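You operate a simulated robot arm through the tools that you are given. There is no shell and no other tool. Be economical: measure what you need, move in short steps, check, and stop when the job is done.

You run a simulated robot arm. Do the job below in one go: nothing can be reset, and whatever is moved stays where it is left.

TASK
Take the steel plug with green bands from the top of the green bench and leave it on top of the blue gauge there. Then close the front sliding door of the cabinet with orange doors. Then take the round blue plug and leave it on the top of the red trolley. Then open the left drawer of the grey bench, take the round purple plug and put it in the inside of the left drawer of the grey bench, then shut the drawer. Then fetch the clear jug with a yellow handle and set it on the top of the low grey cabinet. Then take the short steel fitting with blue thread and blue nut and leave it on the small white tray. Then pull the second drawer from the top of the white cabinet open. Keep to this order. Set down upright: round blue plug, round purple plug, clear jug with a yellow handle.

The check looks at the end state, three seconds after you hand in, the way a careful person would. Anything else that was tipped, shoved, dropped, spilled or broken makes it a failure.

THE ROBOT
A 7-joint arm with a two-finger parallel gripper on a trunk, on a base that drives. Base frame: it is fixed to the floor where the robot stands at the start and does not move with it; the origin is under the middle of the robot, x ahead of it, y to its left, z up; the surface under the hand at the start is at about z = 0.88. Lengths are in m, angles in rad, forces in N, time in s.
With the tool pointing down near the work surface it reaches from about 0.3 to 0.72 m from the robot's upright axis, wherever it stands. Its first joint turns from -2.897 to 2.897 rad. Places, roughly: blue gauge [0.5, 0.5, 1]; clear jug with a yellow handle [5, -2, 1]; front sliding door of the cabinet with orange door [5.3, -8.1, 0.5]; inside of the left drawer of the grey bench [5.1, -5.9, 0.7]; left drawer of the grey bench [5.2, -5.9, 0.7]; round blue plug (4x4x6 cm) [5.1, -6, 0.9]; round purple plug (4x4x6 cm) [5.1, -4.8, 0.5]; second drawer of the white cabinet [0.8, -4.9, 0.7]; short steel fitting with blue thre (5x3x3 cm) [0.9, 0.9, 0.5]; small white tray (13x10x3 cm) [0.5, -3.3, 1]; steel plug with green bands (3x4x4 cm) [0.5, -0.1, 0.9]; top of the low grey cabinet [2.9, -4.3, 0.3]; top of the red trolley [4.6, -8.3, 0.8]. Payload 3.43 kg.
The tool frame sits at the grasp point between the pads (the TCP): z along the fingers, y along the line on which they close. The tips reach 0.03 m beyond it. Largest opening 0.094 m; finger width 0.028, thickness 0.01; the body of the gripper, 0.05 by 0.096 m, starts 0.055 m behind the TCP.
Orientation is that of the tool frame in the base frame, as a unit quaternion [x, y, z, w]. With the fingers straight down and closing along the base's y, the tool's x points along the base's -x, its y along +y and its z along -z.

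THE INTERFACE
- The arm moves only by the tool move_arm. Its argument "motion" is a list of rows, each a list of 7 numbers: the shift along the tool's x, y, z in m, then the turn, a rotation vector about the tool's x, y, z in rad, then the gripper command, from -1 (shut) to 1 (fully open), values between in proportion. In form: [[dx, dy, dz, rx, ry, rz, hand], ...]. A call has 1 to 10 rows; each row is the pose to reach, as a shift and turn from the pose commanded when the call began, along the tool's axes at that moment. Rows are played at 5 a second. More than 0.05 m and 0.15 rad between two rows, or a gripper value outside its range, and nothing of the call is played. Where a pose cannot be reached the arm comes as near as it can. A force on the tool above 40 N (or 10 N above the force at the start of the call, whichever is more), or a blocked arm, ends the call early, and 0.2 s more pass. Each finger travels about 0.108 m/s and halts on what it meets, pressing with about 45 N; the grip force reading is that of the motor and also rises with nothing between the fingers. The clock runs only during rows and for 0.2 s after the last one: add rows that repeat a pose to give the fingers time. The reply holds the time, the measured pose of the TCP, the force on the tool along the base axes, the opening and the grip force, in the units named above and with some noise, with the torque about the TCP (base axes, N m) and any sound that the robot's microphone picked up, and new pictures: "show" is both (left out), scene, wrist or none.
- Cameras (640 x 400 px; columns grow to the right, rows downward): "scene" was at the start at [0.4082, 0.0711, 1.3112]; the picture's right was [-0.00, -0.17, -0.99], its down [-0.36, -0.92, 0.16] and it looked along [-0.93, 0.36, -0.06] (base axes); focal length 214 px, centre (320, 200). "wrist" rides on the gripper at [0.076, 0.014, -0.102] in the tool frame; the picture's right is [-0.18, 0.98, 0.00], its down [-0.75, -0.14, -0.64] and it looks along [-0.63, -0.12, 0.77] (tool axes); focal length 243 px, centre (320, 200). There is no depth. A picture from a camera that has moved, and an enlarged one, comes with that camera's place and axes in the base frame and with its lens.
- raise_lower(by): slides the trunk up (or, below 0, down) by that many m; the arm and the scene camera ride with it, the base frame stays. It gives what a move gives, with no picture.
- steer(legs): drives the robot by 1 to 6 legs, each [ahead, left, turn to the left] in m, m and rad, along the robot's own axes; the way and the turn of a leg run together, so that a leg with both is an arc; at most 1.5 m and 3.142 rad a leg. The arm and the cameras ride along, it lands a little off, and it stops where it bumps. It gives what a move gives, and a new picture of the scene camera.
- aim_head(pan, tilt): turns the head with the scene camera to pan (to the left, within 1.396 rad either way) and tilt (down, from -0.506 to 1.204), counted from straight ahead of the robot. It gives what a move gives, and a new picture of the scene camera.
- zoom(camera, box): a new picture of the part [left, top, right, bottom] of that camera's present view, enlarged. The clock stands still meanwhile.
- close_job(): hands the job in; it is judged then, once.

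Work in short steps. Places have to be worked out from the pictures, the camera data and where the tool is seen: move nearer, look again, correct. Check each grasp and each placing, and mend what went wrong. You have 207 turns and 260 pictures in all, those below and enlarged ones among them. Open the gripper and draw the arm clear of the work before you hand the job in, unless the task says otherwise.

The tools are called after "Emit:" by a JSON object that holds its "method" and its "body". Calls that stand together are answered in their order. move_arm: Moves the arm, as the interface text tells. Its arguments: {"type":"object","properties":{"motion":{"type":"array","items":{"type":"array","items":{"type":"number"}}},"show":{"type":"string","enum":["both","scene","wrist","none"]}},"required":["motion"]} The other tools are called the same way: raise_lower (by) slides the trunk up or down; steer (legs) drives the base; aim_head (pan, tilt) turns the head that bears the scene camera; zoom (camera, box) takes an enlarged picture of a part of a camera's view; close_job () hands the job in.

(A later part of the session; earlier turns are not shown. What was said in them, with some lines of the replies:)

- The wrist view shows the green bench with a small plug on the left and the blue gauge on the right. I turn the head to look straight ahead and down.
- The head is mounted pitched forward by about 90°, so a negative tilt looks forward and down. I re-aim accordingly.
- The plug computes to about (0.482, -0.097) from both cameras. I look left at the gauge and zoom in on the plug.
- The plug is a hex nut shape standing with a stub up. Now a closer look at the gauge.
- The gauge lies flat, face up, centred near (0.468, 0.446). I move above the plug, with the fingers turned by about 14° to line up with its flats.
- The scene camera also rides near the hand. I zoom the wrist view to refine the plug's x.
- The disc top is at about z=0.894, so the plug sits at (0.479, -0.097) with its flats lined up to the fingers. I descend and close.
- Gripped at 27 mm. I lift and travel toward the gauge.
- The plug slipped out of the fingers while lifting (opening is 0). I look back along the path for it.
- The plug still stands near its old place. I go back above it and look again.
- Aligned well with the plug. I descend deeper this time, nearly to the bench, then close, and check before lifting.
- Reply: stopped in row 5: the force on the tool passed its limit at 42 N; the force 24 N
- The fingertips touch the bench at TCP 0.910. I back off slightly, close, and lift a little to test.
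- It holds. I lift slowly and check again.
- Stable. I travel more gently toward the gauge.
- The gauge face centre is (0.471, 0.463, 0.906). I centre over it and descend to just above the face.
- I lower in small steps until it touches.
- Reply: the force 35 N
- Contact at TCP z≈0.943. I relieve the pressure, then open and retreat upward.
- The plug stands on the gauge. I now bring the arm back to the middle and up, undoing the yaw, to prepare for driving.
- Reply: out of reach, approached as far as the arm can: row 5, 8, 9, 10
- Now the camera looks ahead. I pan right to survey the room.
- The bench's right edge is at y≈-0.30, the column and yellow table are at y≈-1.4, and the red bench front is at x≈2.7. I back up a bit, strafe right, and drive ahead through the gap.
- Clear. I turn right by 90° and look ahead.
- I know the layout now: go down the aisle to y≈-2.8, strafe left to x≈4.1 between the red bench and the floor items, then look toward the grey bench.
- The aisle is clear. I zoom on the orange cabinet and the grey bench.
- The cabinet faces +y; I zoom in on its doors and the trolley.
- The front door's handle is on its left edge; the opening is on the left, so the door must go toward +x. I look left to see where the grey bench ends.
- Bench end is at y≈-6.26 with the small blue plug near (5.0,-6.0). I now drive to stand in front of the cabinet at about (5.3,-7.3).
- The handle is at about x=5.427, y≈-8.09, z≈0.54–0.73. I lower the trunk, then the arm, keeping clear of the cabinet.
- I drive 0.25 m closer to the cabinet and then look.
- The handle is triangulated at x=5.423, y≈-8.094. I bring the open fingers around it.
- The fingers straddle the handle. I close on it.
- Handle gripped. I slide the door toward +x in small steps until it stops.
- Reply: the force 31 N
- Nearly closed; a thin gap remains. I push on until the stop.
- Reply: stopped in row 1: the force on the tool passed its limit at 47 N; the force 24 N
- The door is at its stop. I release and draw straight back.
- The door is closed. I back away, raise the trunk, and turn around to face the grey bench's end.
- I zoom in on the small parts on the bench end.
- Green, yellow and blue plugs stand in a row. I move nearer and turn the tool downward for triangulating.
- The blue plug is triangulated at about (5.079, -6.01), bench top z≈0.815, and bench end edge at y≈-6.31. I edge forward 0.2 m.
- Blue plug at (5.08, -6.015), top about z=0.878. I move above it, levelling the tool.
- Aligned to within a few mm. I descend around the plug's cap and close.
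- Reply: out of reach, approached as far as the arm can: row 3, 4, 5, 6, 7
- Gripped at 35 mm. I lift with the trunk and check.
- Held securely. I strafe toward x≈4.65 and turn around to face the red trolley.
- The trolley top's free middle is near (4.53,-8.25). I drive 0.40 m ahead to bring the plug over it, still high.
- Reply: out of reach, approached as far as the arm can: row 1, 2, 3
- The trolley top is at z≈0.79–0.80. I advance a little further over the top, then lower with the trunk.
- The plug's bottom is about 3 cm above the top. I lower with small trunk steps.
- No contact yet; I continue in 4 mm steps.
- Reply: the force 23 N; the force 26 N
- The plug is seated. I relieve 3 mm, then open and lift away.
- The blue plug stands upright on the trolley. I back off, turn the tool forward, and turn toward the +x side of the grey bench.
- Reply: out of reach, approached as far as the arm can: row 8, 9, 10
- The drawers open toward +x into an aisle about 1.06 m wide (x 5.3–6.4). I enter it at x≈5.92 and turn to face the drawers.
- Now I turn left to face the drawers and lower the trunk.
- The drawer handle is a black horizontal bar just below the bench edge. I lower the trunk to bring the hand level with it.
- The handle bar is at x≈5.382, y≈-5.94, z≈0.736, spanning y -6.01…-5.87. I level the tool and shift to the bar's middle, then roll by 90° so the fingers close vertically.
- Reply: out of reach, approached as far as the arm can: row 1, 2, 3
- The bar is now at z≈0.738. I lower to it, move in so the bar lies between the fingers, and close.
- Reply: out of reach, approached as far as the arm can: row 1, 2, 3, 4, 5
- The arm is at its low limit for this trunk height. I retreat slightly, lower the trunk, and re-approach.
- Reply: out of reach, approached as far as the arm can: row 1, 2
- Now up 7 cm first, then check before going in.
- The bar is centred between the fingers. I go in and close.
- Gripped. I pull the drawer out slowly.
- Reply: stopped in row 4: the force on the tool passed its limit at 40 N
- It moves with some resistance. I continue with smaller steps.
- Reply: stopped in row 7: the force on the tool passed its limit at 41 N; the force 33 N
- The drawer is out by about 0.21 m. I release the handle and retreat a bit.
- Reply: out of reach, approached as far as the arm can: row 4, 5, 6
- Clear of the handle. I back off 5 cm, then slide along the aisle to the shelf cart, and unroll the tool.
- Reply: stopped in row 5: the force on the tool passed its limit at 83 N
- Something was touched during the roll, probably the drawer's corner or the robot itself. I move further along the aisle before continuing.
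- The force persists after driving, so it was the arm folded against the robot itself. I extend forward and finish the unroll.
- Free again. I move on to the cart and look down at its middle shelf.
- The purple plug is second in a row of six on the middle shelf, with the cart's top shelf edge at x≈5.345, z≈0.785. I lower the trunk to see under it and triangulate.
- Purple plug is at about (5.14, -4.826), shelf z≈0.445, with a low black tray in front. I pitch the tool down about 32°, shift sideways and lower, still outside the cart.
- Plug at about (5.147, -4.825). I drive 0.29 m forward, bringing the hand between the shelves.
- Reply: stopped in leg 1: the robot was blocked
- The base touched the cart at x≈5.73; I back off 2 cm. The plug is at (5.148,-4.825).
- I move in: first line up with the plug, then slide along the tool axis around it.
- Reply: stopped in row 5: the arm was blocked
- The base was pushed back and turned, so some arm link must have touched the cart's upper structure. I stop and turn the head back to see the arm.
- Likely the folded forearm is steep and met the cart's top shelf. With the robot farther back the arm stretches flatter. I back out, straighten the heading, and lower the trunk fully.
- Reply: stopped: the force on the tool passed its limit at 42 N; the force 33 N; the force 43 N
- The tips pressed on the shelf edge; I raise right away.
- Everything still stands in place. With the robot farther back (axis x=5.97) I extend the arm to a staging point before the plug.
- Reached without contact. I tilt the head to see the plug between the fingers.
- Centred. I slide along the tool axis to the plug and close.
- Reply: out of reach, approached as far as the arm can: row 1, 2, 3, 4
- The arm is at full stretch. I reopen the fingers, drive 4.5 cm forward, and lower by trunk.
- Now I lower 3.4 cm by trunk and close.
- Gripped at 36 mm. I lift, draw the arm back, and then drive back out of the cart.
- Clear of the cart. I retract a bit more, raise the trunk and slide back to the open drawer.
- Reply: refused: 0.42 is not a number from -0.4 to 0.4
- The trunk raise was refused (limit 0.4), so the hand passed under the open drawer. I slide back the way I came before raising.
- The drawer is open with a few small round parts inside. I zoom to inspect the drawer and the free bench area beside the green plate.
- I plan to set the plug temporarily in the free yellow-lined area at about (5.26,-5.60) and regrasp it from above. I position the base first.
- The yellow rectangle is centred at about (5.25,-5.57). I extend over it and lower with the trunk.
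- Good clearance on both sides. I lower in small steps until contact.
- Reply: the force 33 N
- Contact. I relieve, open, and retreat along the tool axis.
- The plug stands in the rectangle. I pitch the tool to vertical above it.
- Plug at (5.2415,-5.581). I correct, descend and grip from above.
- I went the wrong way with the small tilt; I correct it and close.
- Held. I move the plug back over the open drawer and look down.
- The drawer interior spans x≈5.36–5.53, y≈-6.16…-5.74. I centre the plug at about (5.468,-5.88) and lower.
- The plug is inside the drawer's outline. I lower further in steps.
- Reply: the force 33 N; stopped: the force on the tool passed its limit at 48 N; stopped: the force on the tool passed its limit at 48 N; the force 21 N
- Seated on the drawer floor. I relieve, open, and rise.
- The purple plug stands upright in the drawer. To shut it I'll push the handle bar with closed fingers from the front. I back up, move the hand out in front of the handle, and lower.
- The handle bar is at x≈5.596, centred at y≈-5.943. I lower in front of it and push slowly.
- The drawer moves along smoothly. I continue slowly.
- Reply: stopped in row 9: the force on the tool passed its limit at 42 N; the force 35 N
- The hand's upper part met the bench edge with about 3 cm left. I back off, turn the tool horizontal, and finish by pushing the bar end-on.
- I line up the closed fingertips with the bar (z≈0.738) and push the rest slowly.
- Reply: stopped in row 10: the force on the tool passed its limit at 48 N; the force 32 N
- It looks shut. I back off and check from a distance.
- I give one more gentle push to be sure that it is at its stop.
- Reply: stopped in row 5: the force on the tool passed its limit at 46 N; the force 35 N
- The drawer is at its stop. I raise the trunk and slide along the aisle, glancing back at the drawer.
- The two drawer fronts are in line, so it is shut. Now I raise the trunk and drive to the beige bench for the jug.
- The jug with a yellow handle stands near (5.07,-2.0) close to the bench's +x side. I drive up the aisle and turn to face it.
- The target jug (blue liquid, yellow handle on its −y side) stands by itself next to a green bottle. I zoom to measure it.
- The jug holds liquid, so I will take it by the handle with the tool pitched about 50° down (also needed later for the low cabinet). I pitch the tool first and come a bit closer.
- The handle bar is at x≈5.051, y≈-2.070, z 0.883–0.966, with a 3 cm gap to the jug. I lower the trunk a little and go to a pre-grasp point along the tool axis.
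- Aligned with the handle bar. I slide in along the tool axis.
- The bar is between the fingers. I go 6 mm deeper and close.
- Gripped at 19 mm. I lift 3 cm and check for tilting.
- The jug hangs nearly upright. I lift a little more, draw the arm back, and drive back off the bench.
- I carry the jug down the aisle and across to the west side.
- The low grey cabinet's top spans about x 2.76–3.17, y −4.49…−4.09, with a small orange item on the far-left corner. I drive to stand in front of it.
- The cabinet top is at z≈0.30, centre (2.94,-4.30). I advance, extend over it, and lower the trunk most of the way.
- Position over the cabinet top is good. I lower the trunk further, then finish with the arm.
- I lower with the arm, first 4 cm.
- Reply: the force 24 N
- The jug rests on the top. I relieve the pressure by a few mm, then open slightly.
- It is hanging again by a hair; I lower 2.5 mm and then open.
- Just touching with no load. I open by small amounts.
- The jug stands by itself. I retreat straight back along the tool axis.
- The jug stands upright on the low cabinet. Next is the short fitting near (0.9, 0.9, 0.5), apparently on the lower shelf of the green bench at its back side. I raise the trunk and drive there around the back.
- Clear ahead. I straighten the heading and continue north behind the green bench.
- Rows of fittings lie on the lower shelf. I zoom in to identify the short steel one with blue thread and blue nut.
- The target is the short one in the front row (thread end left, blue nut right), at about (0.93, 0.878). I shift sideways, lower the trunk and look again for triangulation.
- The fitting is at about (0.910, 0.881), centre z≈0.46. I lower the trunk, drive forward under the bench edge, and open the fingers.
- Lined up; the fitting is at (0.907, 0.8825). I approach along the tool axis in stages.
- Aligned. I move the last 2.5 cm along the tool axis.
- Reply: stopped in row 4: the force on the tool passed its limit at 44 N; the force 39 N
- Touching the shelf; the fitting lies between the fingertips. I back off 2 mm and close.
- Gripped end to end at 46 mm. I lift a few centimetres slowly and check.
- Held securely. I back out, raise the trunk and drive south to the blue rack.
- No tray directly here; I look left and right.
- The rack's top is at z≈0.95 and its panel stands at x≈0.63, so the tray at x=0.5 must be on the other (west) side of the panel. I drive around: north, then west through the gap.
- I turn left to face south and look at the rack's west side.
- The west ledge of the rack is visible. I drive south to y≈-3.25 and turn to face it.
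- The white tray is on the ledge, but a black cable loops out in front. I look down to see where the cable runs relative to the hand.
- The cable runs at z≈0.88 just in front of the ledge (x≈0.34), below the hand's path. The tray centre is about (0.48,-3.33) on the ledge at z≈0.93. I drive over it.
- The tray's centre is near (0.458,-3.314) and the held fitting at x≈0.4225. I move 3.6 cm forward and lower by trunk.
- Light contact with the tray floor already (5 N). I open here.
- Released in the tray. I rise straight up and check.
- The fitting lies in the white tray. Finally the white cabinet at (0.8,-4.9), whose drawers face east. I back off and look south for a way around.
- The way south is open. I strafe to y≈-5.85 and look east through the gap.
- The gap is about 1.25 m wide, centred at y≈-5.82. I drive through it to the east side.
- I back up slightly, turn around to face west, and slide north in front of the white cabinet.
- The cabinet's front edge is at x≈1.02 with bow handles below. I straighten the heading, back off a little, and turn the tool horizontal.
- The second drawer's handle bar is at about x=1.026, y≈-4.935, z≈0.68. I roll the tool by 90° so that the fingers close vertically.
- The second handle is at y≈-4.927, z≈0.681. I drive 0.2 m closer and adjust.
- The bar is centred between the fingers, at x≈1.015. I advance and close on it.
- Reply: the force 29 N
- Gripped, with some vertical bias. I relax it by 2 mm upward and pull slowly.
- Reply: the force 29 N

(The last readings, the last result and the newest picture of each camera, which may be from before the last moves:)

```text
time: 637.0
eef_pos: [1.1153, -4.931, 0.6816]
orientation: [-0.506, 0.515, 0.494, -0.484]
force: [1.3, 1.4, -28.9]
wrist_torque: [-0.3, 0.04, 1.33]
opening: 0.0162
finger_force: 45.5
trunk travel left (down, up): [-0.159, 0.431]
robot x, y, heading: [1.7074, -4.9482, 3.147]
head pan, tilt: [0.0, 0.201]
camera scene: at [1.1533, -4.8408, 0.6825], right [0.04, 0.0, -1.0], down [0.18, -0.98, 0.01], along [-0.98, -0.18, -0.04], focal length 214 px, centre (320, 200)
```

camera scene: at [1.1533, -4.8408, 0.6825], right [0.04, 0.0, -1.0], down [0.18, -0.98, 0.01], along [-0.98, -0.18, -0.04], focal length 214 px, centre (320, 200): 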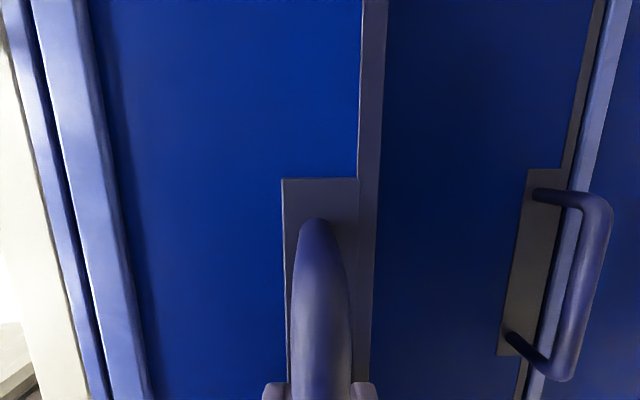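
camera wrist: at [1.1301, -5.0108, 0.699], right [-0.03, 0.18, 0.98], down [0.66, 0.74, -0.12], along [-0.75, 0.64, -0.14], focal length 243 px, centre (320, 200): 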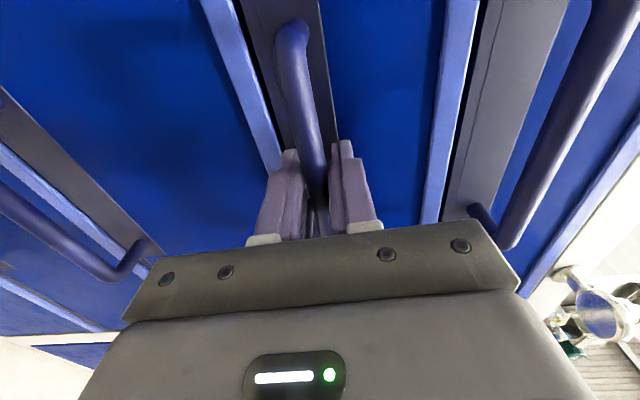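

It opens smoothly. I continue with the vertical correction.

Emit:
{"method": "move_arm", "body": {"motion": [[0, -0.003, -0.005, 0, 0, 0, -1], [0, -0.0035, -0.017, 0, 0, 0, -1], [0, -0.004, -0.03, 0, 0, 0, -1], [0, -0.0045, -0.043, 0, 0, 0, -1], [0, -0.005, -0.056, 0, 0, 0, -1], [0, -0.0055, -0.069, 0, 0, 0, -1], [0, -0.006, -0.082, 0, 0, 0, -1], [0, -0.0065, -0.095, 0, 0, 0, -1], [0, -0.007, -0.108, 0, 0, 0, -1], [0, -0.0073, -0.118, 0, 0, 0, -1]], "show": "scene"}}

```text
time: 639.2
eef_pos: [1.2334, -4.9319, 0.6819]
orientation: [-0.506, 0.513, 0.496, -0.485]
force: [1.5, 11.9, -8.4]
wrist_torque: [-0.24, -0.01, 0.93]
opening: 0.0164
finger_force: 45.3
trunk travel left (down, up): [-0.159, 0.431]
robot x, y, heading: [1.7106, -4.9445, 3.141]
head pan, tilt: [0.0, 0.201]
camera scene: at [1.2716, -4.8406, 0.6823], right [0.04, 0.0, -1.0], down [0.18, -0.98, 0.0], along [-0.98, -0.18, -0.04], focal length 214 px, centre (320, 200)
```

scene: 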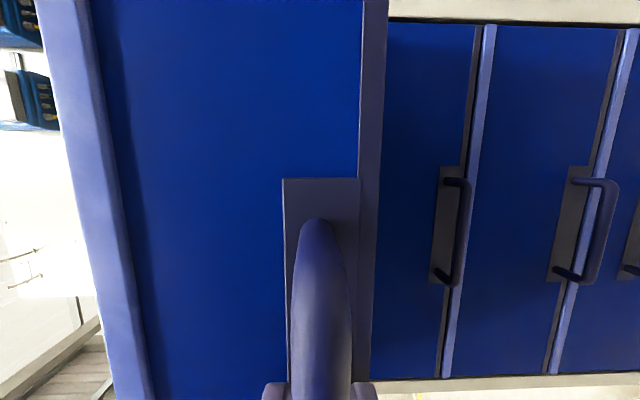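

Open by 20 cm. I pull another 10 cm to make it clearly open.

Emit:
{"method": "move_arm", "body": {"motion": [[0, -0.001, -0.005, 0, 0, 0, -1], [0, -0.0015, -0.017, 0, 0, 0, -1], [0, -0.002, -0.03, 0, 0, 0, -1], [0, -0.0025, -0.043, 0, 0, 0, -1], [0, -0.003, -0.056, 0, 0, 0, -1], [0, -0.0035, -0.069, 0, 0, 0, -1], [0, -0.004, -0.082, 0, 0, 0, -1], [0, -0.004, -0.09, 0, 0, 0, -1]], "show": "scene"}}

```text
time: 641.0
eef_pos: [1.3229, -4.9319, 0.6824]
orientation: [-0.505, 0.513, 0.496, -0.486]
force: [0.7, 31.4, 9.9]
wrist_torque: [-0.18, -0.02, 0.05]
opening: 0.0163
finger_force: 45.4
trunk travel left (down, up): [-0.159, 0.431]
robot x, y, heading: [1.7118, -4.9469, 3.139]
head pan, tilt: [0.0, 0.201]
camera scene: at [1.362, -4.8406, 0.6821], right [0.04, 0.0, -1.0], down [0.18, -0.98, 0.0], along [-0.98, -0.18, -0.04], focal length 214 px, centre (320, 200)
```

scene: 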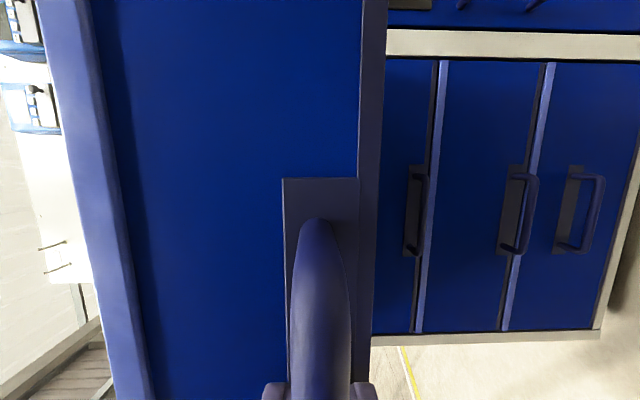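

Open by about 29 cm. I release and drive straight back.

Emit:
{"method": "move_arm", "body": {"motion": [[0, 0, 0, 0, 0, 0, -0.4], [0, 0, 0, 0, 0, 0, 0], [0, 0, 0, 0, 0, 0, 0], [0, 0, 0, 0, 0, 0, 0]], "show": "none"}}

Emit:
{"method": "steer", "body": {"legs": [[-0.3, 0, 0]]}}

```text
time: 642.0
eef_pos: [1.3241, -4.9339, 0.6804]
orientation: [-0.506, 0.512, 0.495, -0.486]
force: [0.1, -0.1, -0.1]
wrist_torque: [0.01, 0.02, 0.0]
opening: 0.047
finger_force: 0.0
trunk travel left (down, up): [-0.159, 0.431]
robot x, y, heading: [1.7102, -4.9503, -3.143]
head pan, tilt: [0.0, 0.201]
```

```text
time: 644.1
eef_pos: [1.6267, -4.936, 0.681]
orientation: [-0.508, 0.511, 0.494, -0.488]
force: [0.6, 0.1, 0.6]
wrist_torque: [-0.01, 0.02, -0.03]
opening: 0.047
finger_force: 0.1
trunk travel left (down, up): [-0.159, 0.431]
robot x, y, heading: [2.0104, -4.9508, -3.13]
head pan, tilt: [0.0, 0.201]
camera scene: at [1.6632, -4.8446, 0.6819], right [0.04, 0.0, -1.0], down [0.19, -0.98, 0.0], along [-0.98, -0.19, -0.04], focal length 214 px, centre (320, 200)
```

scene: 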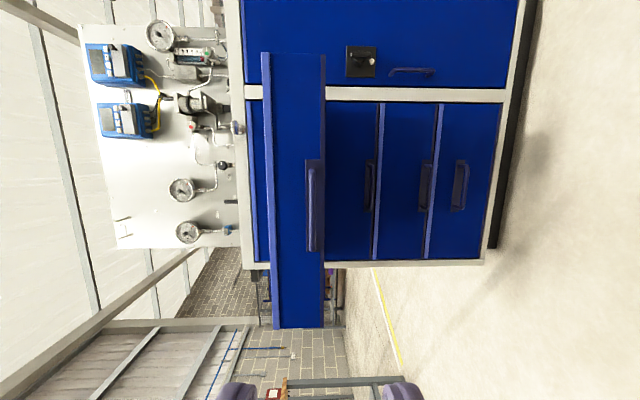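

The second drawer is open and the others are shut. The gripper is open and clear of the work, and all the steps were done in order, so I hand in.

Emit:
{"method": "close_job", "body": {}}

```text
The job is handed in.
```

I did all seven steps in the given order and handed the job in. The plugs, jug and fitting are where you asked, the cabinet door and bench drawer are shut, and the white cabinet's second drawer is pulled out about 29 cm.

Some things did not go cleanly, and I re-inspected only what I note here:
- **Steel plug:** It slipped from the fingers once on the green bench but stayed standing, and I picked it up again. The gauge may have shifted a few millimetres when I set the plug on it.
- **Purple plug:** While I reached for it, the arm touched the shelf cart and its shelf edge. The other plugs there were still standing afterwards. I set it down briefly on the grey bench to regrasp it before putting it in the drawer.
- **Grey bench drawer:** My hand passed under it while it was open, without contact. It shut to its stop and lines up with the drawer beside it.
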